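You operate a simulated robot arm through the tools that you are given. There is no shell and no other tool.

The job below is to be done with a simulated robot arm. You get a single attempt, and the scene is never put back.

JOB
Put the round yellow plug in well 57 and lock the blue turntable.
Fine: free the orange handle, turn well 57 to the yellow arrow, stand the plug in it, turn well 26 back to the arrow, lock the orange handle.
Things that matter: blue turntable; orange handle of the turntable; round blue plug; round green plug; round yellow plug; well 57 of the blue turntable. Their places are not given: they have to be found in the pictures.

The check looks at the end state, three seconds after you hand in, the way a careful person would. Anything else that was tipped, shoved, dropped, spilled or broken makes it a failure.

ROBOT AND FRAMES
A 7-joint arm with a two-finger gripper, fixed in place. Base frame: the origin is at the foot of the arm, x ahead of it, y to its left, z up. Readings come in mm, degrees, newtons and seconds.
With the tool pointing down near the work surface it reaches from about 340 to 720 mm from the base axis. Its first joint turns from -66.0 to 66.0 degrees. Payload 2.45 kg.
The tool frame sits at the grasp point between the pads (the TCP): z along the fingers, y along the line on which they close. The tips reach 26 mm beyond it. The gripper opens to 96 mm. The gripper's body begins 69 mm behind the TCP.
Orientation is that of the tool frame in the base frame, as a unit quaternion [w, x, y, z]. With the fingers straight down and closing along the base's y, the tool's x points along the base's -x, its y along +y and its z along -z.

CONTROLS
- The arm moves only by the tool send_rows. Its argument "rows" is a list that holds one entry, the list of rows, each a list of 6 numbers: the shift along the tool's x, y, z in m, then the turn, a rotation vector about the tool's x, y, z in degrees. In form: [[[dx, dy, dz, wx, wy, wz], ...]]. A call has 1 to 20 rows; each row shifts and turns the commanded pose from where the row before left it, along the tool's axes as they then stand. "claw" is the opening, from 0 (shut) to 1 (fully open), set as the call begins (left out, the last holds). Rows are played at 5 a second. More than 50 mm and 8.6 degrees between two rows, or a gripper value outside its range, and nothing of the call is played. A pose out of reach is approached as far as the arm can. The call stops where the force on the tool passes 40 N (or 10 N more than at its start, if that is more) or the arm is blocked; 0.2 s more then pass. The fingers move at their own pace and stop on an object; they squeeze with about 36 N. The grip force told is the motor's: it shows also when the fingers shut on nothing. Time passes only in rows, and 0.2 s behind the last, so rows that do not move let the fingers close. The reply holds the time, the measured pose of the TCP, the force on the tool along the base axes, the opening and the grip force, in the units named above and with some noise, with the torque about the TCP (base axes, N m) and any sound that the robot's microphone picked up.
- Cameras (640 x 400 px; columns grow to the right, rows downward): "scene" is fixed at [173.6, -406.7, 1415.3]; the picture's right is [0.65, -0.76, 0.00], its down [-0.50, -0.43, -0.75] and it looks along [0.57, 0.49, -0.66] (base axes); focal length 336 px, centre (320, 200). "wrist" rides on the gripper at [82, 3, -98] in the tool frame; the picture's right is [-0.04, 1.00, 0.00], its down [-0.73, -0.03, -0.68] and it looks along [-0.68, -0.03, 0.73] (tool axes); focal length 256 px, centre (320, 200).
- snapshot(camera): a new picture of that camera. It takes no simulated time.
- locate(camera, pixels): there is no depth. For up to 12 entries [column, row, z] of the newest picture of that camera ("zoom" is the newest enlarged one), the place [x, y] in the base frame at which the ray of that pixel passes the height z, good to about 2 mm. It takes no simulated time.
- close_up(camera, box): a new picture of the part [left, top, right, bottom] of that camera's present view, enlarged. It takes no simulated time.
- close_job(): hands the job in; it is judged then, once.

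Leave the gripper open and the arm clear of the work at the hand-in unless told otherwise.

The tools are called after ">>>" as a command line: name --argument value ..., lists and objects as JSON in quotes. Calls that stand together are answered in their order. send_rows: Moves the arm, as the interface text tells. Its arguments: {"type":"object","properties":{"rows":{"type":"array"},"claw":{"type":"number"}},"required":["rows"]} The other tools are called the same way: snapshot (camera) takes a picture; locate (camera, pixels) gives the place at which the rays of pixels pass given heights; close_up (camera, box) takes an enlarged picture of a part of a camera's view; close_job () hands the job in.

At the start:

```text
clock: 0.0
tool_pos: [395.5, -54.3, 1186.9]
ee_rot: [0.0, 0.0, 1.0, -0.001]
wrist_force: [-0.2, -0.1, -0.7]
moment: [0.02, 0.02, -0.02]
grip_width: 95.9
grip_force: 0.0
```

scene: 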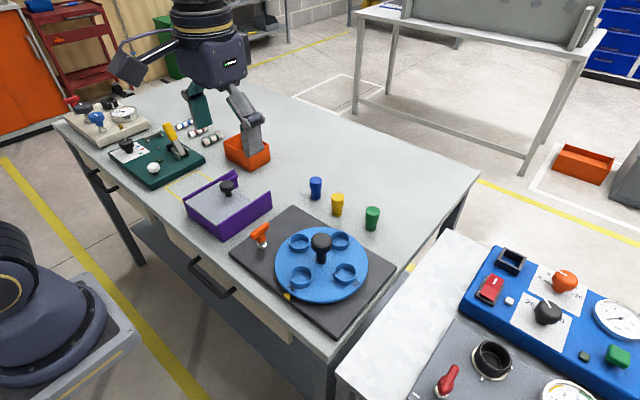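
wrist: 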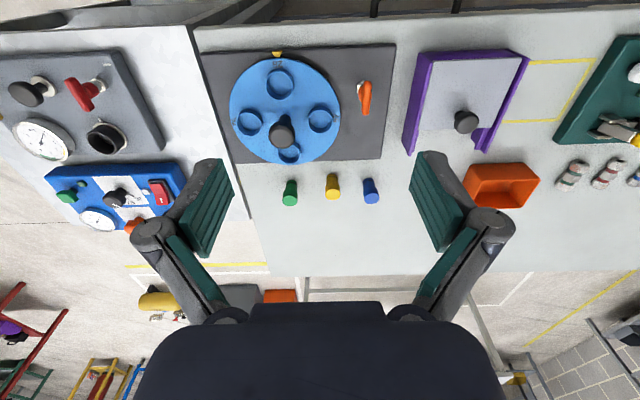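

I see a blue turntable with four wells and a black knob, an orange handle beside it, and the blue, yellow and green plugs. I'll enlarge the turntable region and the plugs.

>>> close_up --camera "scene" --box '[220, 170, 400, 340]'

>>> close_up --camera "wrist" --box '[190, 30, 410, 220]'

```text
2.35 times, centred on (310, 255) of scene
```

zoom: 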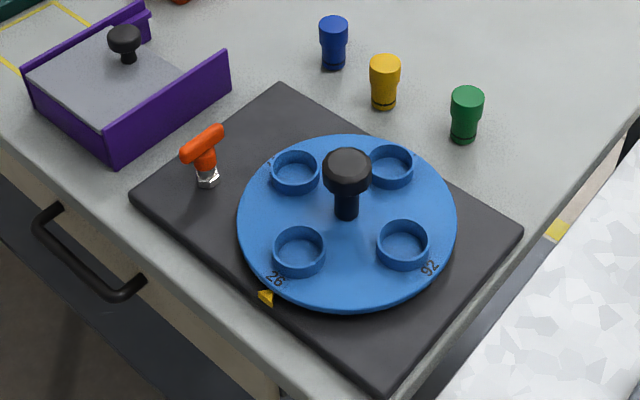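

```text
2.11 times, centred on (300, 125) of wrist
```

zoom: 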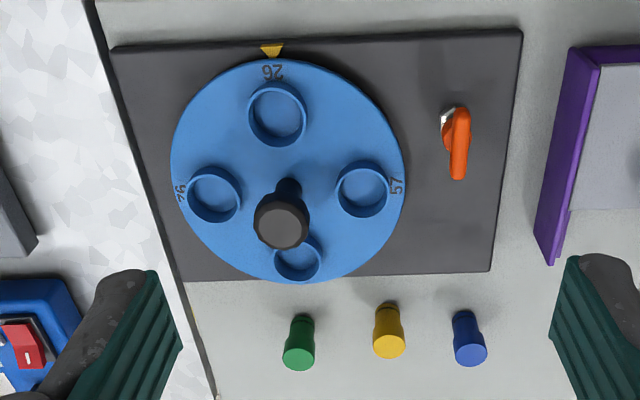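

The number near the arrow is 26. Well 57 sits on the +y side. Next I triangulate heights by reading the same points (yellow arrow, plate corner, plugs) from both cameras.

>>> locate --camera "scene" --pixels '[[286.6, 296.7, 0], [286.6, 296.7, 100], [316, 199, 0], [316, 199, 100], [337, 215, 0], [337, 215, 100], [372, 230, 0], [372, 230, 100], [322, 241, 0], [322, 241, 100]]'

>>> locate --camera "wrist" --pixels '[[277.3, 54, 0], [277.3, 54, 100], [370, 181, 0], [370, 181, 100], [332, 177, 0], [332, 177, 100], [291, 182, 0], [291, 182, 100], [281, 134, 0], [281, 134, 100]]'

>>> close_up --camera "scene" --box '[235, 210, 295, 250]'

>>> close_up --camera "wrist" --box '[330, 60, 400, 105]'

```text
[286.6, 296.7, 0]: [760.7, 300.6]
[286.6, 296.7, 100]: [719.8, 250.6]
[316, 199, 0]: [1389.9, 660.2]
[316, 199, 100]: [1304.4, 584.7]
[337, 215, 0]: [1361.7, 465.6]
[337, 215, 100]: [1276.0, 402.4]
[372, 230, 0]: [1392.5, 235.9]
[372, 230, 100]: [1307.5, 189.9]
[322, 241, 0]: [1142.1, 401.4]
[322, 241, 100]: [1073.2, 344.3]
```

```text
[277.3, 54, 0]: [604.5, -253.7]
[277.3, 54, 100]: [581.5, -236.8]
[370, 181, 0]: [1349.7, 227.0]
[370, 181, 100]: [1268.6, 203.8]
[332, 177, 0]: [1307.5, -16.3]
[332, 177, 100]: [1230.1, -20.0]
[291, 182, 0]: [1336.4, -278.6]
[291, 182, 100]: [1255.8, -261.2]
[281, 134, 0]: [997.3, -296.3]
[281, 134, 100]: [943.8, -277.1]
```

```text
10.00 times, centred on (265, 230) of scene
```

zoom: 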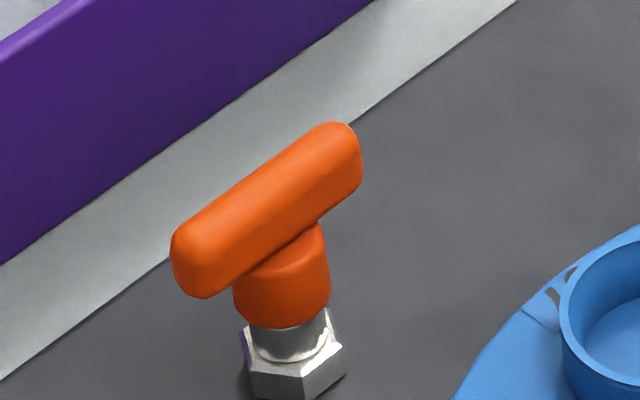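

```text
8.89 times, centred on (365, 82) of wrist
```

zoom: 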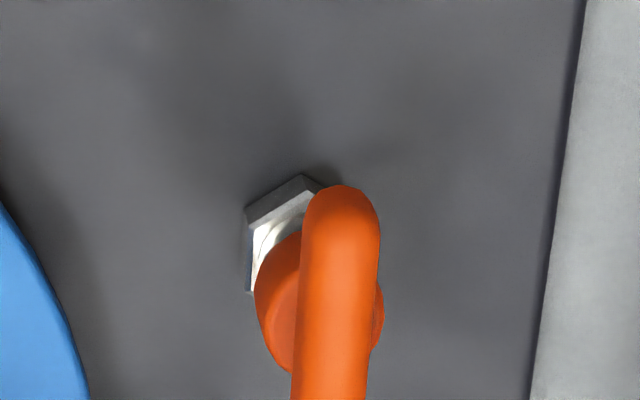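

From both rays the arrow comes out near (410, -113, ~840), the plugs stand at about (670–690, 35 / -46 / -137) with bases near z≈815, and the turntable knob is near (512, -120) at about z≈914. The orange handle is a T-grip on a hex nut (a pull or turn plunger). I'll lower the arm 180 mm over free space for better wrist pictures.

>>> send_rows --rows '[[[0, 0, 0.03, 0, 0, 0], [0, 0, 0.03, 0, 0, 0], [0, 0, 0.03, 0, 0, 0], [0, 0, 0.03, 0, 0, 0], [0, 0, 0.03, 0, 0, 0], [0, 0, 0.03, 0, 0, 0]]]' --claw 1

>>> snapshot --camera "wrist"

>>> snapshot --camera "scene"

```text
clock: 1.4
tool_pos: [395.7, -53.7, 1006.0]
ee_rot: [0.0, 0.0, 1.0, 0.0]
wrist_force: [0.0, 0.7, 0.1]
moment: [0.0, 0.01, 0.01]
grip_width: 95.9
grip_force: 0.0
```

```text
taken
```

wrist: 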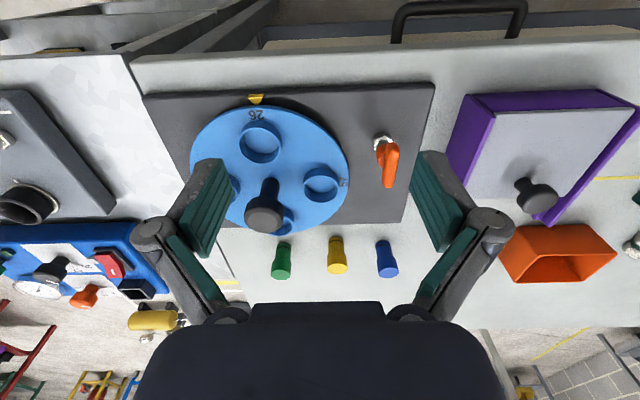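

```text
taken
```

scene: 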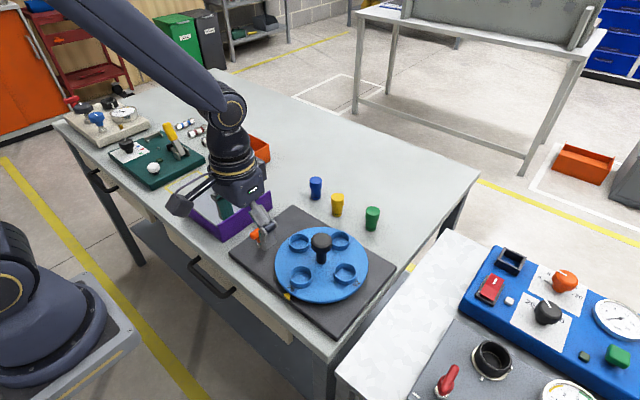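

The handle is now at about (386, 155) in the wrist view. I'll enlarge it, the turntable rim, and the plugs.

>>> close_up --camera "wrist" --box '[345, 115, 425, 205]'

>>> close_up --camera "wrist" --box '[170, 80, 360, 290]'

>>> close_up --camera "scene" --box '[270, 220, 380, 310]'

>>> close_up --camera "wrist" --box '[255, 225, 415, 300]'

```text
4.44 times, centred on (385, 160) of wrist
```

zoom: 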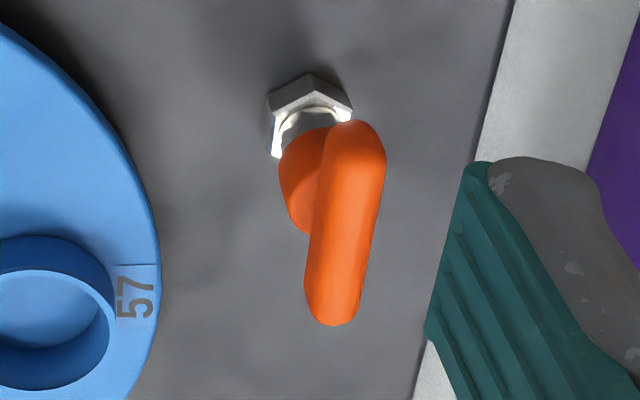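

```text
1.90 times, centred on (265, 185) of wrist
```

zoom: 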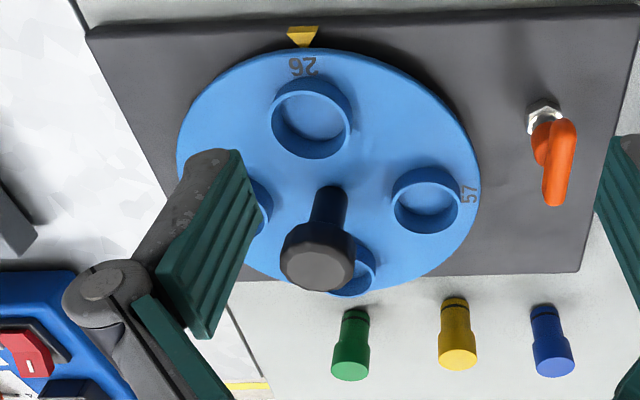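

```text
4.44 times, centred on (325, 265) of scene
```

zoom: 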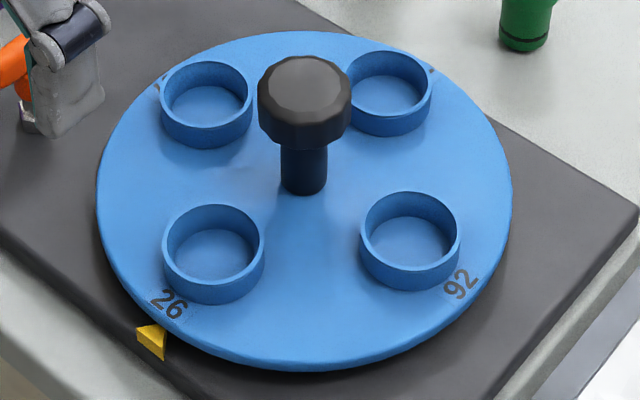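

```text
4.00 times, centred on (335, 262) of wrist
```

zoom: 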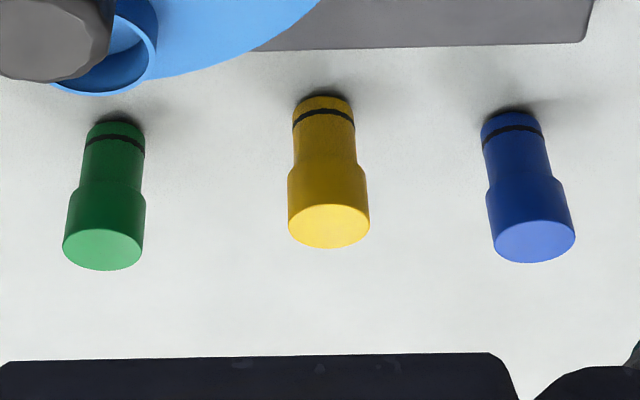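

I'll triangulate the handle bar ends, the nut, the knob, the 57 well and its label, and the plug using both cameras.

>>> locate --camera "scene" --pixels '[[252.2, 236.5, 840], [252.2, 236.5, 940], [267.5, 224.5, 840], [267.5, 224.5, 940], [262.5, 267.5, 840], [321.5, 235, 840], [321.5, 235, 940], [321, 261, 840], [321, 261, 940], [332, 215, 840], [332, 215, 940]]'

>>> locate --camera "wrist" --pixels '[[393.3, 143.1, 840], [393.3, 143.1, 940], [387.9, 186.6, 840], [387.9, 186.6, 940], [383, 136, 840], [383, 136, 880], [265, 217, 840], [265, 217, 940], [269, 183, 840], [269, 183, 940], [256, 96, 840], [335, 245, 820]]'

```text
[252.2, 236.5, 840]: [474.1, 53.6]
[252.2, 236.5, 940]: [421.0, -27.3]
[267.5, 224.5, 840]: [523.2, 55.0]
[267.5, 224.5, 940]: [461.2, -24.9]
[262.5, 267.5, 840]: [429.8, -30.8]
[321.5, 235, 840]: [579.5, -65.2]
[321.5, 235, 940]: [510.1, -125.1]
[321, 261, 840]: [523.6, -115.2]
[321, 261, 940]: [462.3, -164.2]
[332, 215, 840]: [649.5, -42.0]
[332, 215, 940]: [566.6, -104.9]
```

```text
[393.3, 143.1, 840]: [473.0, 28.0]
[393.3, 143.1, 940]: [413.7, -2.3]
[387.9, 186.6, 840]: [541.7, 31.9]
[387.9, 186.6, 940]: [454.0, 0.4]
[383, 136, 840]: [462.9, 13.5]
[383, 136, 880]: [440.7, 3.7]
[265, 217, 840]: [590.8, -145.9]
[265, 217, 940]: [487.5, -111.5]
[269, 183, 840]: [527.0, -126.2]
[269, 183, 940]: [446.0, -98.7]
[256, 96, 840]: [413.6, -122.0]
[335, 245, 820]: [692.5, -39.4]
```

The bar lies along x from about (445,13) to (497,17), with its top near z≈890. The turntable axis is near (515,-122) and the disk top is near z≈850. I'll move closer to look at the handle's lock mechanism, staying above z 924 with the tips.

>>> send_rows --rows '[[[-0.01, 0.036, 0, 0, 0, 0], [-0.01, 0.036, 0, 0, 0, 0], [0, 0, 0.028, 0, 0, 0], [0, 0, 0.028, 0, 0, 0]]]'

>>> snapshot --camera "wrist"

>>> close_up --camera "wrist" --box '[255, 130, 385, 270]'

```text
clock: 2.4
tool_pos: [415.6, 18.3, 951.2]
ee_rot: [0.0, -0.001, 1.0, 0.0]
wrist_force: [1.0, 0.4, 0.7]
moment: [-0.02, 0.01, -0.01]
grip_width: 95.9
grip_force: 0.0
```

```text
taken
```

wrist: 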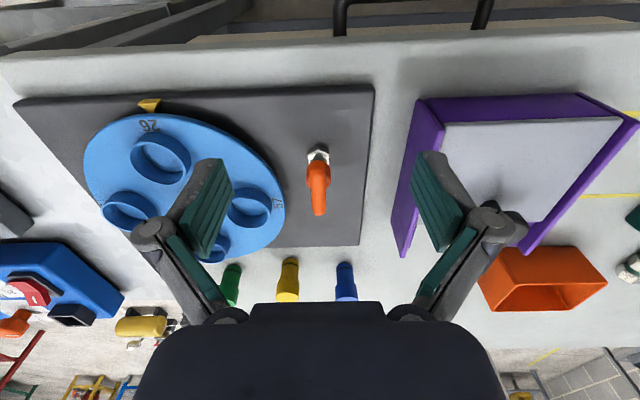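

```text
2.86 times, centred on (320, 200) of wrist
```

zoom: 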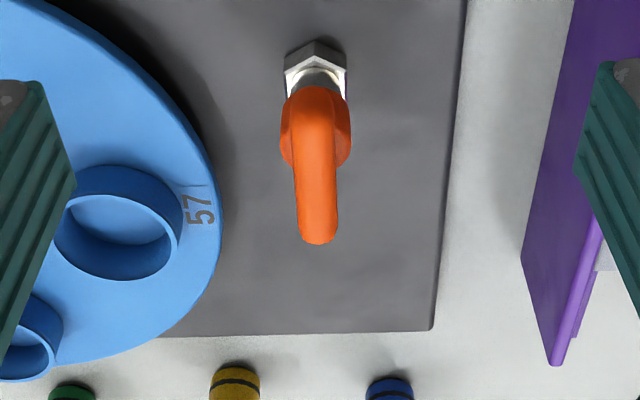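

The bar is between the fingers' columns now, near column 318. I'll locate its ends, the nut, and several turntable points at likely heights in this newest enlarged view.

>>> locate --camera "zoom" --pixels '[[315, 90, 890], [318, 240, 890], [318, 240, 880], [297, 150, 870], [350, 150, 870], [316, 60, 845], [203, 205, 848], [118, 220, 862], [430, 330, 830], [235, 370, 820], [390, 380, 820]]'

>>> close_up --camera "scene" --box '[225, 190, 305, 250]'

```text
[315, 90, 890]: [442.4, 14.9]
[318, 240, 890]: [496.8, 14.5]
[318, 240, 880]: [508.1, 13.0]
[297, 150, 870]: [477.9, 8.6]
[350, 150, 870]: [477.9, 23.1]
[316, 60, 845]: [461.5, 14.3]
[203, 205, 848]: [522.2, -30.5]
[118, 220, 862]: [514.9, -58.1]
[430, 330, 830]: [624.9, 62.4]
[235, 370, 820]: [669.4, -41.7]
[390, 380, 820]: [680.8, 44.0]
```

```text
6.67 times, centred on (265, 220) of scene
```

zoom: 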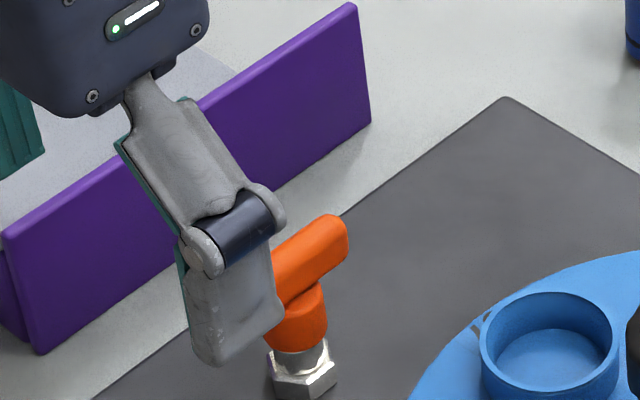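

Handle centre is about (470, 14.5). I'll move above it to z≈932 (tips ≈906) and look again.

>>> send_rows --rows '[[[-0.027, -0.002, 0, 0, 0, 0], [-0.027, -0.002, 0, 0, 0, 0], [0, 0, 0.01, 0, 0, 0], [0, 0, 0.009, 0, 0, 0]]]' --claw 0.45

>>> snapshot --camera "wrist"

>>> close_up --camera "wrist" --box '[240, 80, 400, 220]'

>>> close_up --camera "scene" --box '[225, 190, 305, 250]'

```text
clock: 3.4
tool_pos: [468.9, 14.9, 930.9]
ee_rot: [0.0, -0.001, 1.0, 0.0]
wrist_force: [-0.3, 0.2, -0.3]
moment: [0.0, -0.01, 0.02]
grip_width: 43.2
grip_force: 0.1
```

```text
taken
```

wrist: 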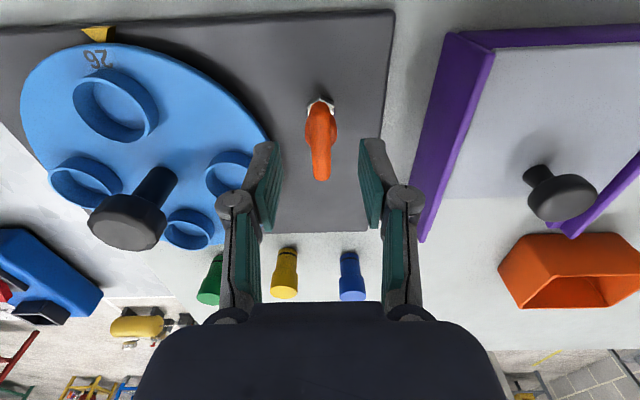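

```text
2.86 times, centred on (320, 150) of wrist
```

zoom: 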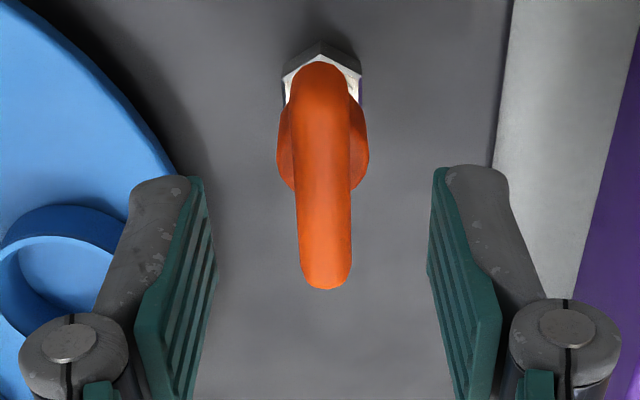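

```text
6.67 times, centred on (265, 220) of scene
```

zoom: 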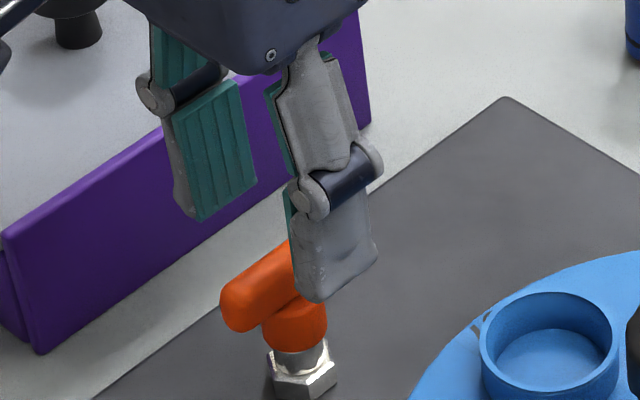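

The bar is centred between the fingers (column ≈320). From the two wrist views its top is near z≈899 and its underside near 886, and the wider collar is below that. I'll lower to z≈910 (tips ≈884) and close on the bar. The width will tell me whether I hold the bar (~13 mm) or the collar (~18 mm).

>>> send_rows --rows '[[[0, 0, 0.01, 0, 0, 0], [0, 0, 0.011, 0, 0, 0]]]'

>>> close_up --camera "wrist" --box '[240, 80, 400, 220]'

>>> close_up --camera "scene" --box '[225, 190, 305, 250]'

```text
clock: 4.0
tool_pos: [468.3, 13.3, 909.4]
ee_rot: [0.0, 0.0, 1.0, 0.0]
wrist_force: [0.3, 0.4, -0.1]
moment: [0.0, -0.02, -0.02]
grip_width: 43.3
grip_force: 0.0
```

```text
2.86 times, centred on (320, 150) of wrist
```

zoom: 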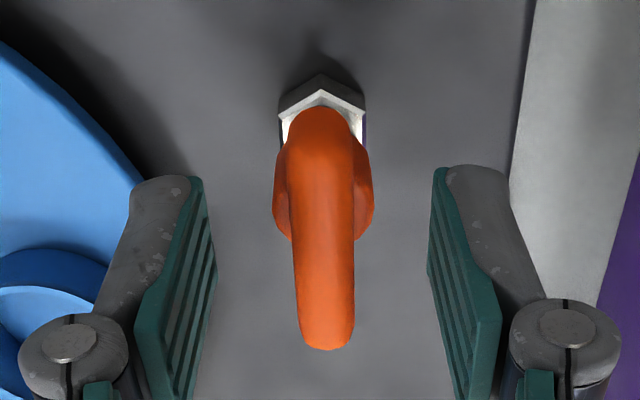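

```text
6.67 times, centred on (265, 220) of scene
```

zoom: 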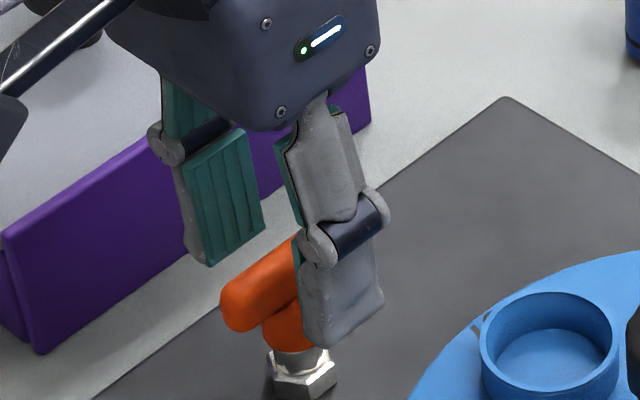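

The fingertips straddle the bar. Closing now with a few still rows.

>>> send_rows --rows '[[[0, 0, 0, 0, 0, 0], [0, 0, 0, 0, 0, 0], [0, 0, 0, 0, 0, 0], [0, 0, 0, 0, 0, 0]]]' --claw 0

>>> close_up --camera "wrist" --box '[240, 80, 400, 220]'

```text
clock: 5.0
tool_pos: [469.1, 15.7, 909.5]
ee_rot: [0.0, 0.0, 1.0, 0.0]
wrist_force: [0.0, 4.9, -4.5]
moment: [0.16, -0.2, -0.04]
grip_width: 12.0
grip_force: 39.3
```

```text
2.86 times, centred on (320, 150) of wrist
```

zoom: 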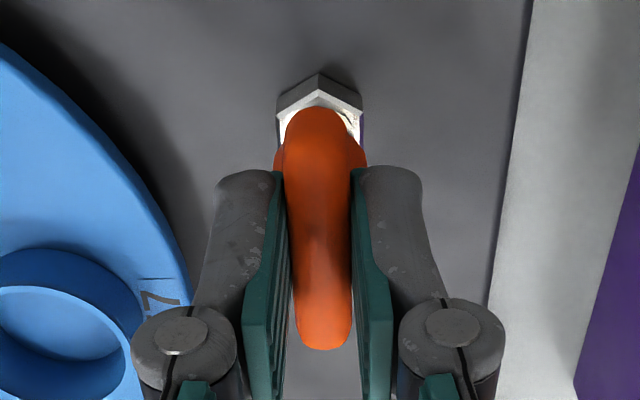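

Width 12 mm: I hold the bar. Now I gently test a pull of 2 + 2 mm upward and read the force.

>>> send_rows --rows '[[[0, 0, -0.001, 0, 0, 0], [0, 0, -0.001, 0, 0, 0], [0, 0, -0.001, 0, 0, 0], [0, 0, -0.001, 0, 0, 0]]]'

```text
clock: 6.0
tool_pos: [467.7, 15.2, 913.6]
ee_rot: [-0.001, -0.001, 1.0, 0.0]
wrist_force: [-1.2, 11.4, -25.8]
moment: [0.26, 0.01, -0.06]
grip_width: 11.9
grip_force: 38.9
```

It rose 4 mm with about 21 N of pull, which looks like a spring plunger or slipping. I'll check the pictures.

>>> close_up --camera "wrist" --box '[240, 80, 400, 220]'

>>> close_up --camera "scene" --box '[225, 190, 305, 250]'

```text
2.86 times, centred on (320, 150) of wrist
```

zoom: 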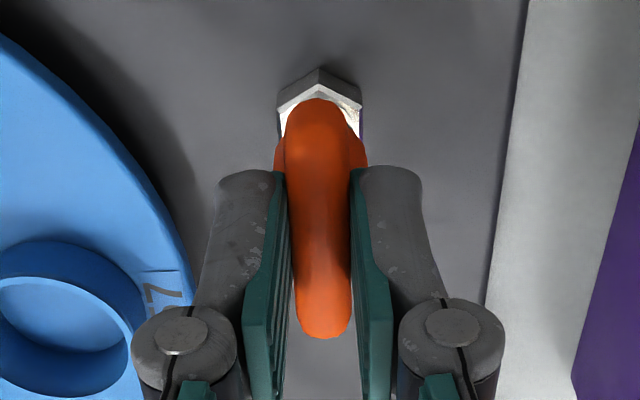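

```text
6.67 times, centred on (265, 220) of scene
```

zoom: 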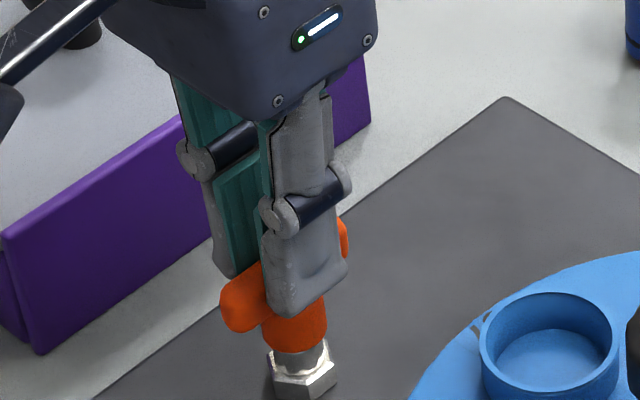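

The bar stayed where it was and the pads slid up it, so a plain pull doesn't lift it. I'll go back down 4 mm and gently try turning it (4° first) while reading torque.

>>> send_rows --rows '[[[0, 0, 0.002, 0, 0, 0], [0, 0, 0.002, 0, 0, 0], [0, 0, 0.001, 0, 0, 0], [0, 0, 0, 0, 0, 0]]]'

>>> send_rows --rows '[[[0, 0, 0, 0, 0, 2], [0, 0, 0, 0, 0, 2], [0, 0, 0, 0, 0, 2], [0, 0, 0, 0, 0, 0]]]'

>>> close_up --camera "wrist" --box '[240, 80, 400, 220]'

```text
clock: 7.0
tool_pos: [470.4, 15.7, 910.2]
ee_rot: [0.003, 0.0, 1.0, 0.0]
wrist_force: [-4.2, 15.3, 28.3]
moment: [0.39, 0.1, -0.06]
grip_width: 11.9
grip_force: 39.0
```

```text
clock: 8.0
tool_pos: [470.1, 14.9, 910.8]
ee_rot: [0.003, 0.052, 0.999, -0.001]
wrist_force: [8.4, 18.2, 25.4]
moment: [0.43, -0.71, 0.03]
grip_width: 12.0
grip_force: 38.5
```

```text
2.86 times, centred on (320, 150) of wrist
```

zoom: 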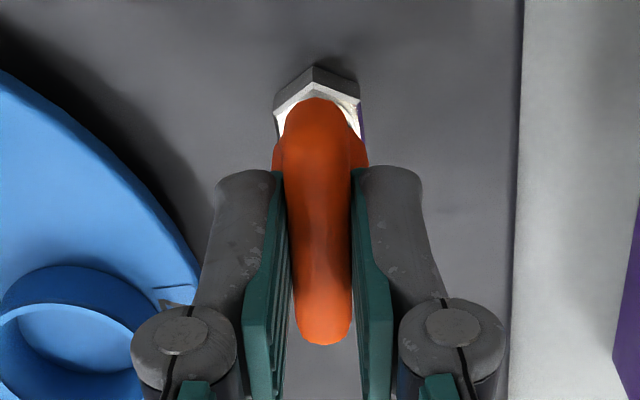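

The bar follows the gripper and turns with almost no torque (0.03 Nm), so it is a turning handle. I'll relieve the side and vertical load by 1 mm each, then turn further in the same direction.

>>> send_rows --rows '[[[0, 0.0012, -0.0015, 0, 0, 0], [0, 0, 0, 0, 0, 3], [0, 0, 0, 0, 0, 3], [0, 0, 0, 0, 0, 3], [0, 0, 0, 0, 0, 3], [0, 0, 0, 0, 0, 0]]]'

>>> close_up --camera "wrist" --box '[240, 80, 400, 220]'

```text
clock: 9.4
tool_pos: [470.4, 13.9, 909.9]
ee_rot: [0.001, 0.157, 0.988, 0.0]
wrist_force: [16.2, 3.6, -22.8]
moment: [0.04, -0.51, 0.0]
grip_width: 12.0
grip_force: 39.1
```

```text
2.86 times, centred on (320, 150) of wrist
```

zoom: 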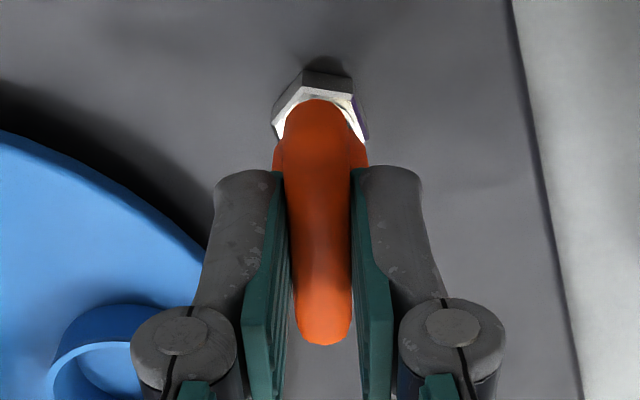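

Still turning freely at 18°. I'll relieve the load slightly and continue in steps toward 42°.

>>> send_rows --rows '[[[-0.001, 0, 0.001, 0, 0, 0], [0, 0, 0, 0, 0, 4], [0, 0, 0, 0, 0, 4], [0, 0, 0, 0, 0, 4], [0, 0, 0, 0, 0, 4], [0, 0, 0, 0, 0, 4], [0, 0, 0, 0, 0, 4], [0, 0, 0, 0, 0, 0]]]'

>>> close_up --camera "wrist" --box '[240, 80, 400, 220]'

>>> close_up --camera "scene" --box '[225, 190, 305, 250]'

```text
clock: 11.2
tool_pos: [469.9, 14.0, 908.9]
ee_rot: [0.0, 0.359, 0.933, 0.0]
wrist_force: [-2.3, -1.2, 27.1]
moment: [0.19, 0.35, 0.0]
grip_width: 11.7
grip_force: 38.7
```

```text
2.86 times, centred on (320, 150) of wrist
```

zoom: 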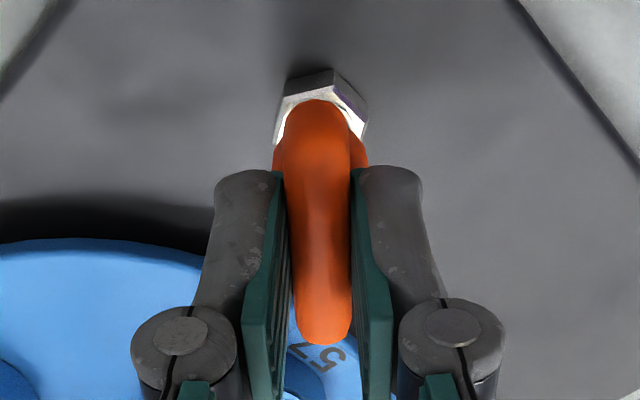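

```text
6.67 times, centred on (265, 220) of scene
```

zoom: 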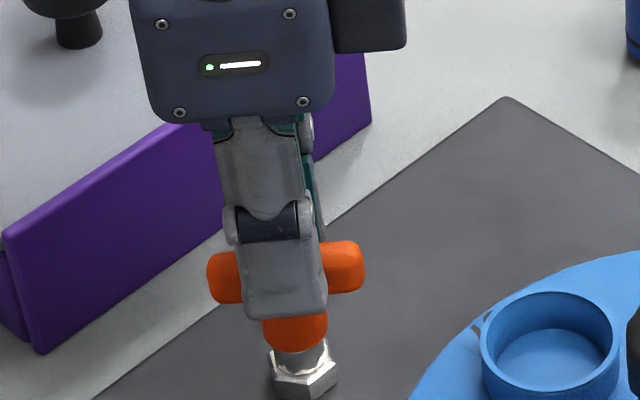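

Free at 42°. I'll continue to about 90° clockwise, easing the downward load by 1 mm first.

>>> send_rows --rows '[[[0, 0, -0.001, 0, 0, 0], [0, 0, 0, 0, 0, 4], [0, 0, 0, 0, 0, 4], [0, 0, 0, 0, 0, 4], [0, 0, 0, 0, 0, 4], [0, 0, 0, 0, 0, 4], [0, 0, 0, 0, 0, 4], [0, 0, 0, 0, 0, 4], [0, 0, 0, 0, 0, 4], [0, 0, 0, 0, 0, 4], [0, 0, 0, 0, 0, 4], [0, 0, 0, 0, 0, 4], [0, 0, 0, 0, 0, 4], [0, 0, 0, 0, 0, 0]]]'

>>> close_up --camera "wrist" --box '[240, 80, 400, 220]'

>>> close_up --camera "scene" --box '[225, 190, 305, 250]'

```text
clock: 14.2
tool_pos: [469.7, 16.3, 909.2]
ee_rot: [0.0, 0.707, 0.707, -0.001]
wrist_force: [-0.3, -6.7, -25.5]
moment: [-0.31, -0.03, 0.05]
grip_width: 12.0
grip_force: 38.9
```

```text
2.86 times, centred on (320, 150) of wrist
```

zoom: 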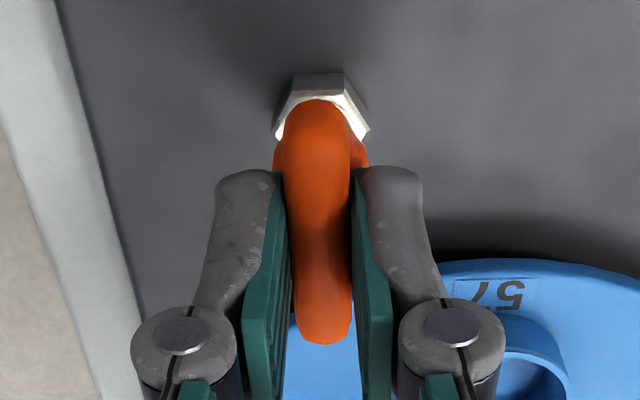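

```text
6.67 times, centred on (265, 220) of scene
```

zoom: 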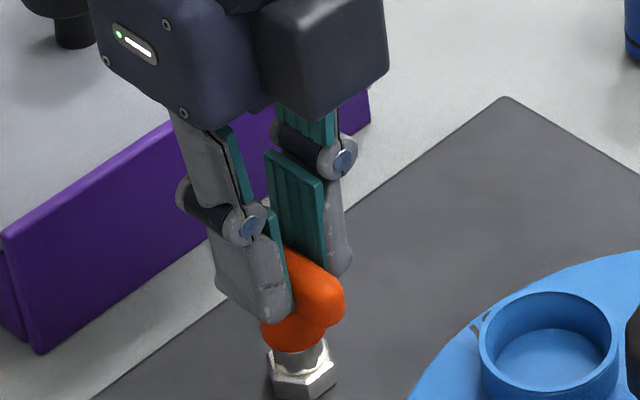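

It turned 90° with no stop. I'll ease the load and try a few more degrees to feel for an end stop.

>>> send_rows --rows '[[[0, 0, 0.0007, 0, 0, 0], [0, 0, 0, 0, 0, 3], [0, 0, 0, 0, 0, 3], [0, 0, 0, 0, 0, 0]]]'

```text
clock: 15.2
tool_pos: [470.1, 15.7, 910.5]
ee_rot: [0.0, 0.743, 0.669, 0.001]
wrist_force: [-7.5, -4.6, -6.4]
moment: [-0.25, 0.16, 1.06]
grip_width: 14.3
grip_force: 41.0
```

There is an end stop at 90° (torque 1.06 Nm, pads spread). I'll rotate back 5°, open, and lift off.

>>> send_rows --rows '[[[0, 0, 0, 0, 0, -3], [0, 0, 0, 0, 0, -2.5], [0, 0, 0, 0, 0, 0]]]'

>>> send_rows --rows '[[[0, 0, 0, 0, 0, 0], [0, 0, 0, 0, 0, 0], [0, 0, 0, 0, 0, 0], [0, 0, -0.02, 0, 0, 0], [0, 0, -0.03, 0, 0, 0], [0, 0, -0.03, 0, 0, 0], [0, 0, -0.03, 0, 0, 0]]]' --claw 0.5

>>> snapshot --camera "wrist"

>>> close_up --camera "scene" --box '[225, 190, 305, 250]'

```text
clock: 16.0
tool_pos: [470.0, 16.9, 910.4]
ee_rot: [-0.001, 0.71, 0.704, 0.001]
wrist_force: [-7.6, 0.9, 1.9]
moment: [0.69, 0.22, 0.67]
grip_width: 12.3
grip_force: 39.0
```

```text
clock: 17.6
tool_pos: [470.4, 15.0, 1021.6]
ee_rot: [0.0, 0.71, 0.704, 0.001]
wrist_force: [0.5, 0.1, 0.6]
moment: [-0.03, 0.01, 0.01]
grip_width: 48.1
grip_force: 0.2
```

```text
taken
```

wrist: 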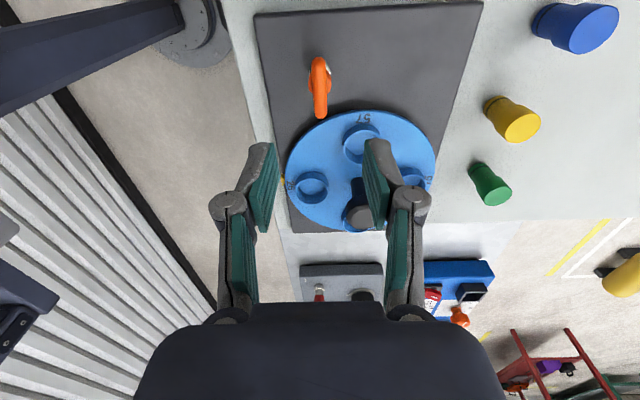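

```text
6.67 times, centred on (265, 220) of scene
```

zoom: 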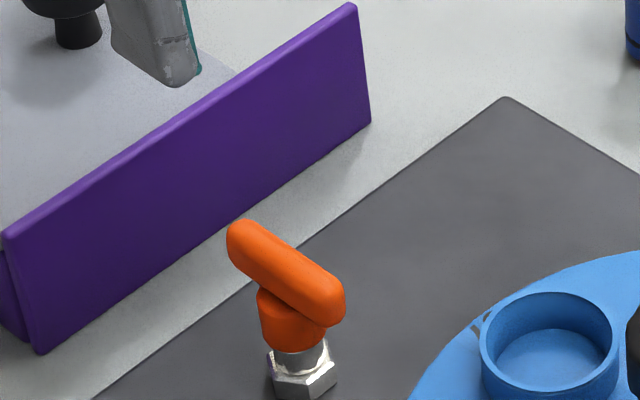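

The handle is now across (along y). The tool is turned 90° clockwise, ideal for turning the turntable 90° counter-clockwise. I'll move over the knob near (515,-122) at z≈1005 with the gripper wide open.

>>> send_rows --rows '[[[-0.035, 0.012, 0, 0, 0, 0], [-0.035, 0.012, 0, 0, 0, 0], [-0.035, 0.012, 0, 0, 0, 0], [-0.032, 0.009, 0.015, 0, 0, 0]]]' --claw 0.8

>>> snapshot --camera "wrist"

>>> close_up --camera "wrist" --box '[220, 0, 420, 180]'

>>> snapshot --camera "scene"

```text
clock: 18.6
tool_pos: [514.6, -123.2, 1004.6]
ee_rot: [0.0, 0.709, 0.705, 0.0]
wrist_force: [0.3, -0.4, -0.1]
moment: [0.02, -0.01, -0.01]
grip_width: 76.7
grip_force: 0.0
```

```text
taken
```

wrist: 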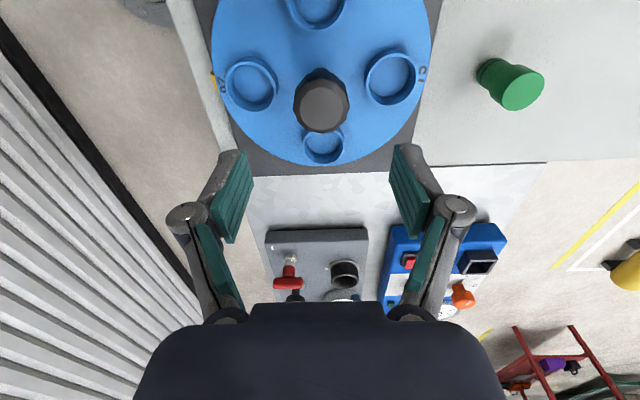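

```text
2.22 times, centred on (320, 90) of wrist
```

zoom: 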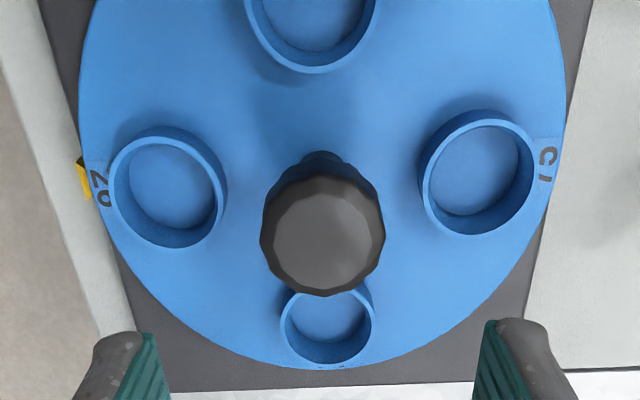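

```text
taken
```

scene: 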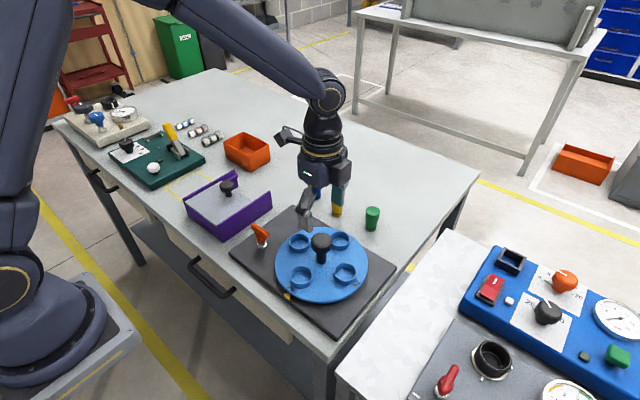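

The knob's top face is at wrist (321,106) and scene about (320.7,240.7). I'll triangulate it, along with the disk's edge points to fix the axis.

>>> locate --camera "wrist" --pixels '[[321.4, 105.8, 900], [321.4, 105.8, 930], [299, 105.8, 910], [343, 105.8, 910]]'

>>> locate --camera "scene" --pixels '[[320.7, 240.7, 900], [320.7, 240.7, 930]]'

>>> locate --camera "zoom" --pixels '[[79, 130, 845], [565, 130, 845], [330, 368, 845], [323, 160, 850], [168, 187, 865], [477, 172, 865], [328, 315, 865], [312, 5, 865], [78, 180, 845]]'

>>> close_up --camera "scene" --box '[270, 220, 380, 310]'

```text
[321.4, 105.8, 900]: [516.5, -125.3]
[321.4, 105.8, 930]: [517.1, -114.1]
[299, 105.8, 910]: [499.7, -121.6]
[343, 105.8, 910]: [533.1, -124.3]
```

```text
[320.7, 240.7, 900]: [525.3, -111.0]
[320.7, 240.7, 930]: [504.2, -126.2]
```

```text
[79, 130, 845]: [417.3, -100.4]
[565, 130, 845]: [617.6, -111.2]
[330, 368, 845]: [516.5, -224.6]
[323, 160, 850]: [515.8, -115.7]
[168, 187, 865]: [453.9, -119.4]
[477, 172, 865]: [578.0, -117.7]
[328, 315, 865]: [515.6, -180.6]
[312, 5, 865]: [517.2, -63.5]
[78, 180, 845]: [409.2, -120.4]
```

```text
4.44 times, centred on (325, 265) of scene
```

zoom: 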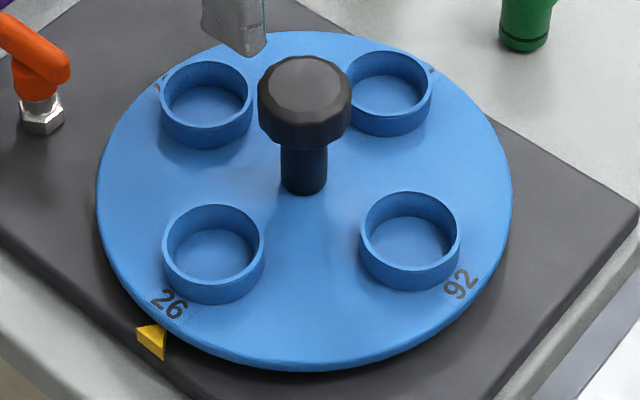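

Axis and knob centre come out at about (516, -120.5), with the knob top at z≈916. I'll centre, lower to z≈919 (tips ≈893, well above the cups at ≈865), and look before gripping.

>>> send_rows --rows '[[[0.0025, 0.0014, 0.02, 0, 0, 0], [0, 0, 0.025, 0, 0, 0], [0, 0, 0.025, 0, 0, 0], [0, 0, 0.015, 0, 0, 0]]]'

>>> close_up --camera "wrist" --box '[200, 60, 440, 260]'

>>> close_up --camera "scene" --box '[270, 200, 380, 290]'

```text
clock: 19.6
tool_pos: [515.2, -119.4, 919.9]
ee_rot: [0.001, 0.711, 0.703, 0.0]
wrist_force: [-0.5, 0.3, -0.8]
moment: [0.01, -0.02, 0.01]
grip_width: 77.0
grip_force: 0.0
```

```text
2.00 times, centred on (320, 160) of wrist
```

zoom: 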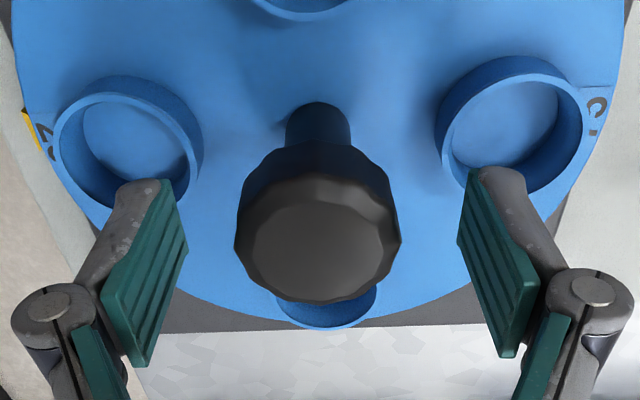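

```text
4.44 times, centred on (325, 245) of scene
```

zoom: 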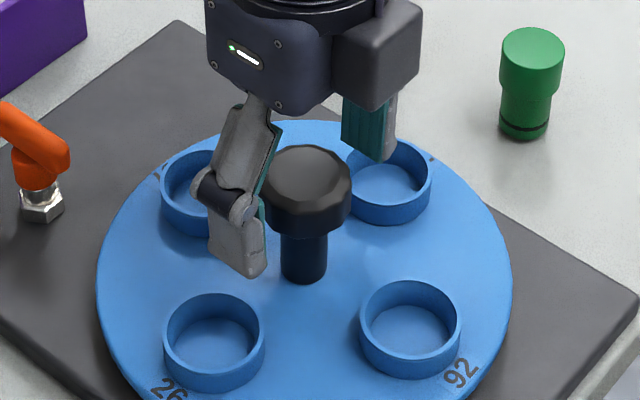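

The knob is centred between the pads (top face at about TCP height). Closing on it.

>>> send_rows --rows '[[[0, 0, 0, 0, 0, 0], [0, 0, 0, 0, 0, 0], [0, 0, 0, 0, 0, 0], [0, 0, 0, 0, 0, 0]]]' --claw 0

>>> close_up --camera "wrist" --box '[200, 60, 440, 260]'

```text
clock: 20.6
tool_pos: [514.4, -120.5, 919.9]
ee_rot: [0.0, 0.71, 0.704, -0.001]
wrist_force: [-6.0, 0.7, 1.8]
moment: [0.09, 0.15, -0.01]
grip_width: 40.9
grip_force: 44.9
```

```text
2.00 times, centred on (320, 160) of wrist
```

zoom: 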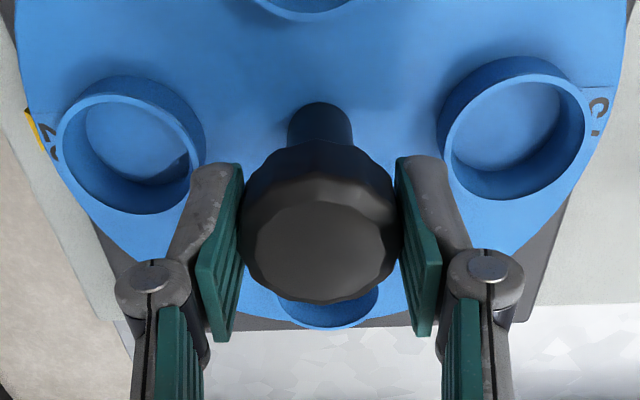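

Holding the knob (40.9 mm). I'll try turning 6° counter-clockwise and see whether the disk follows.

>>> send_rows --rows '[[[0, 0, 0, 0, 0, -2], [0, 0, 0, 0, 0, -2], [0, 0, 0, 0, 0, -2], [0, 0, 0, 0, 0, 0]]]'

>>> close_up --camera "scene" --box '[270, 220, 380, 310]'

>>> close_up --camera "wrist" --box '[200, 60, 440, 260]'

```text
clock: 21.6
tool_pos: [515.4, -119.5, 919.9]
ee_rot: [0.0, 0.672, 0.741, 0.0]
wrist_force: [-8.9, -1.8, 0.7]
moment: [-0.11, 0.16, 0.0]
grip_width: 41.3
grip_force: 45.2
```

```text
4.44 times, centred on (325, 265) of scene
```

zoom: 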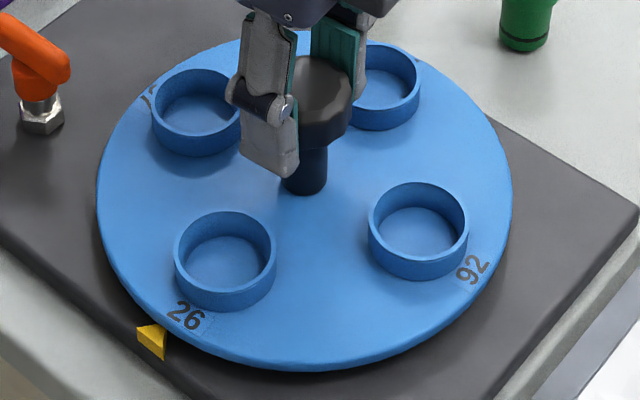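

```text
2.00 times, centred on (320, 160) of wrist
```

zoom: 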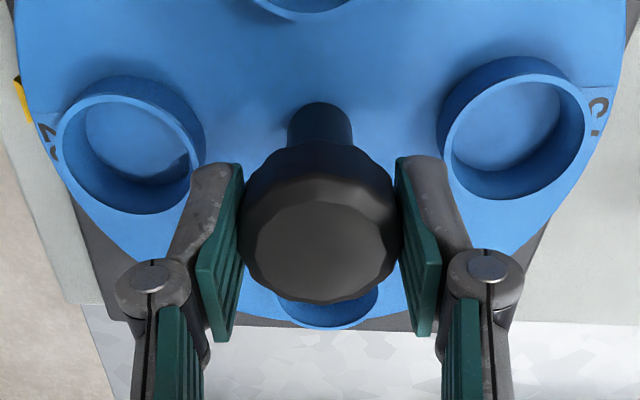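

The disk turns freely with the knob. I'll continue the counter-clockwise turn by another 80°.

>>> send_rows --rows '[[[0, -0.001, 0, 0, 0, -4], [0, 0, 0, 0, 0, -4], [0, 0, 0, 0, 0, -4], [0, 0, 0, 0, 0, -4], [0, 0, 0, 0, 0, -4], [0, 0, 0, 0, 0, -4], [0, 0, 0, 0, 0, -4], [0, 0, 0, 0, 0, -4], [0, 0, 0, 0, 0, -4], [0, 0, 0, 0, 0, -4], [0, 0, 0, 0, 0, -4], [0, 0, 0, 0, 0, -4], [0, 0, 0, 0, 0, -4], [0, 0, 0, 0, 0, -4], [0, 0, 0, 0, 0, -4], [0, 0, 0, 0, 0, -4], [0, 0, 0, 0, 0, -4], [0, 0, 0, 0, 0, -4], [0, 0, 0, 0, 0, -4], [0, 0, 0, 0, 0, -4]]]'

>>> close_up --camera "scene" --box '[270, 220, 380, 310]'

>>> snapshot --camera "wrist"

```text
clock: 25.8
tool_pos: [513.9, -119.2, 920.4]
ee_rot: [0.0, 0.039, 0.999, 0.0]
wrist_force: [4.8, -6.6, -1.6]
moment: [-0.16, -0.56, -0.01]
grip_width: 40.9
grip_force: 44.6
```

```text
4.44 times, centred on (325, 265) of scene
```

zoom: 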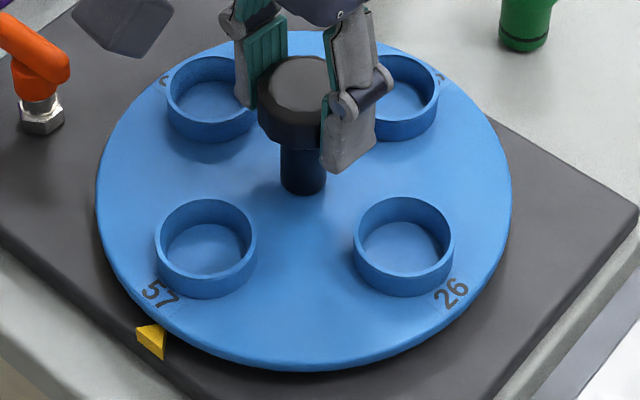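

```text
taken
```

wrist: 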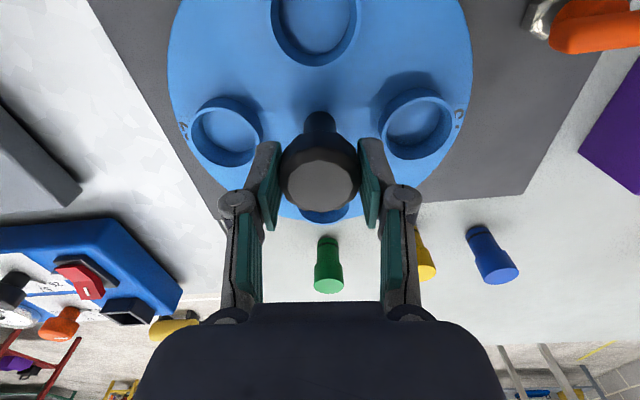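

Label 57 is at zoom (160,293); originally 26 sat at (170,304), so about 4° remains.

>>> send_rows --rows '[[[0, 0, 0, 0, 0, -2], [0, 0, 0, 0, 0, -2], [0, 0, 0, 0, 0, 0], [0, 0, 0, 0, 0, 0]]]'

>>> close_up --camera "scene" --box '[270, 220, 380, 310]'

```text
clock: 26.8
tool_pos: [514.2, -120.0, 920.9]
ee_rot: [0.0, 0.005, 1.0, 0.0]
wrist_force: [6.5, -8.8, 0.7]
moment: [-0.14, 0.23, 0.03]
grip_width: 41.1
grip_force: 45.3
```

```text
4.44 times, centred on (325, 265) of scene
```

zoom: 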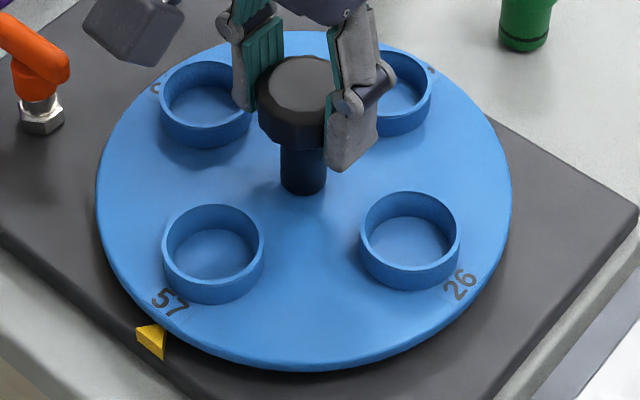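

Well 57 now sits exactly where 26 was at the arrow (well centre zoom (212,253)). I'll open and rise straight up.

>>> send_rows --rows '[[[0, 0, 0, 0, 0, 0], [0, 0, 0, 0, 0, 0], [0, 0, 0, 0, 0, 0], [0, 0, -0.03, 0, 0, 0], [0, 0, -0.03, 0, 0, 0], [0, 0, -0.03, 0, 0, 0], [0, 0, -0.03, 0, 0, 0]]]' --claw 0.8

>>> snapshot --camera "wrist"

>>> close_up --camera "scene" --box '[270, 220, 380, 310]'

>>> close_up --camera "scene" --box '[300, 165, 390, 240]'

```text
clock: 28.4
tool_pos: [513.9, -118.4, 1040.5]
ee_rot: [-0.001, 0.005, 1.0, 0.0]
wrist_force: [0.4, 0.0, 0.1]
moment: [0.01, 0.04, 0.01]
grip_width: 77.0
grip_force: 0.1
```

```text
taken
```

wrist: 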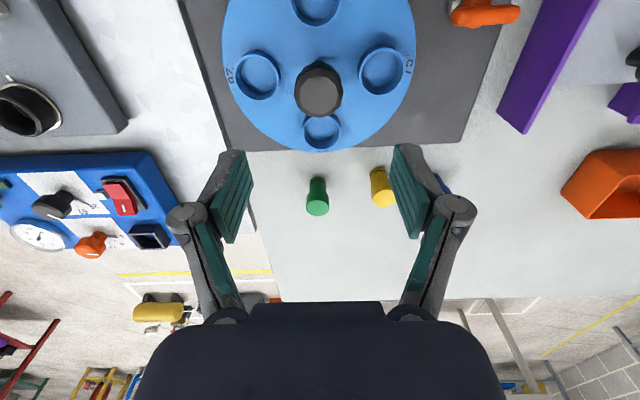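

```text
4.44 times, centred on (325, 265) of scene
```

zoom: 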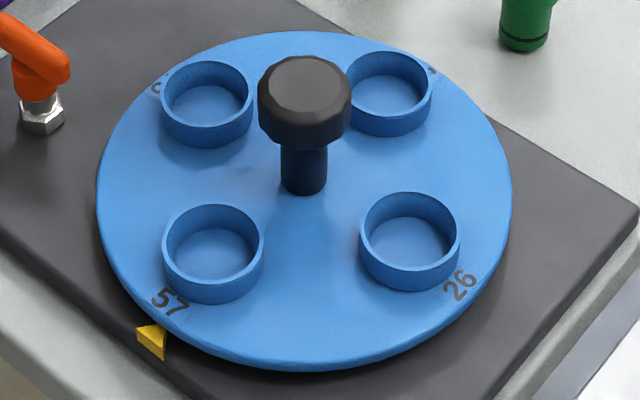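

```text
5.33 times, centred on (345, 202) of scene
```

zoom: 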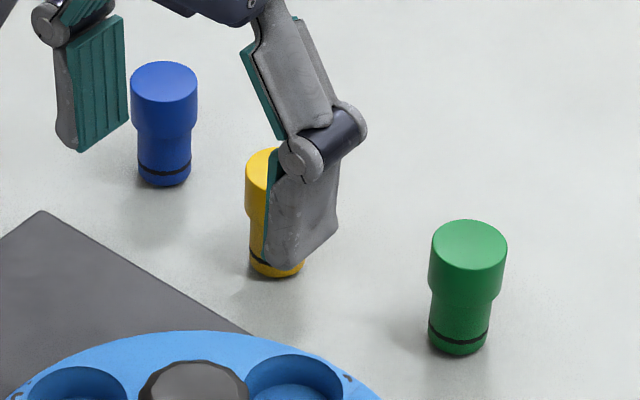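

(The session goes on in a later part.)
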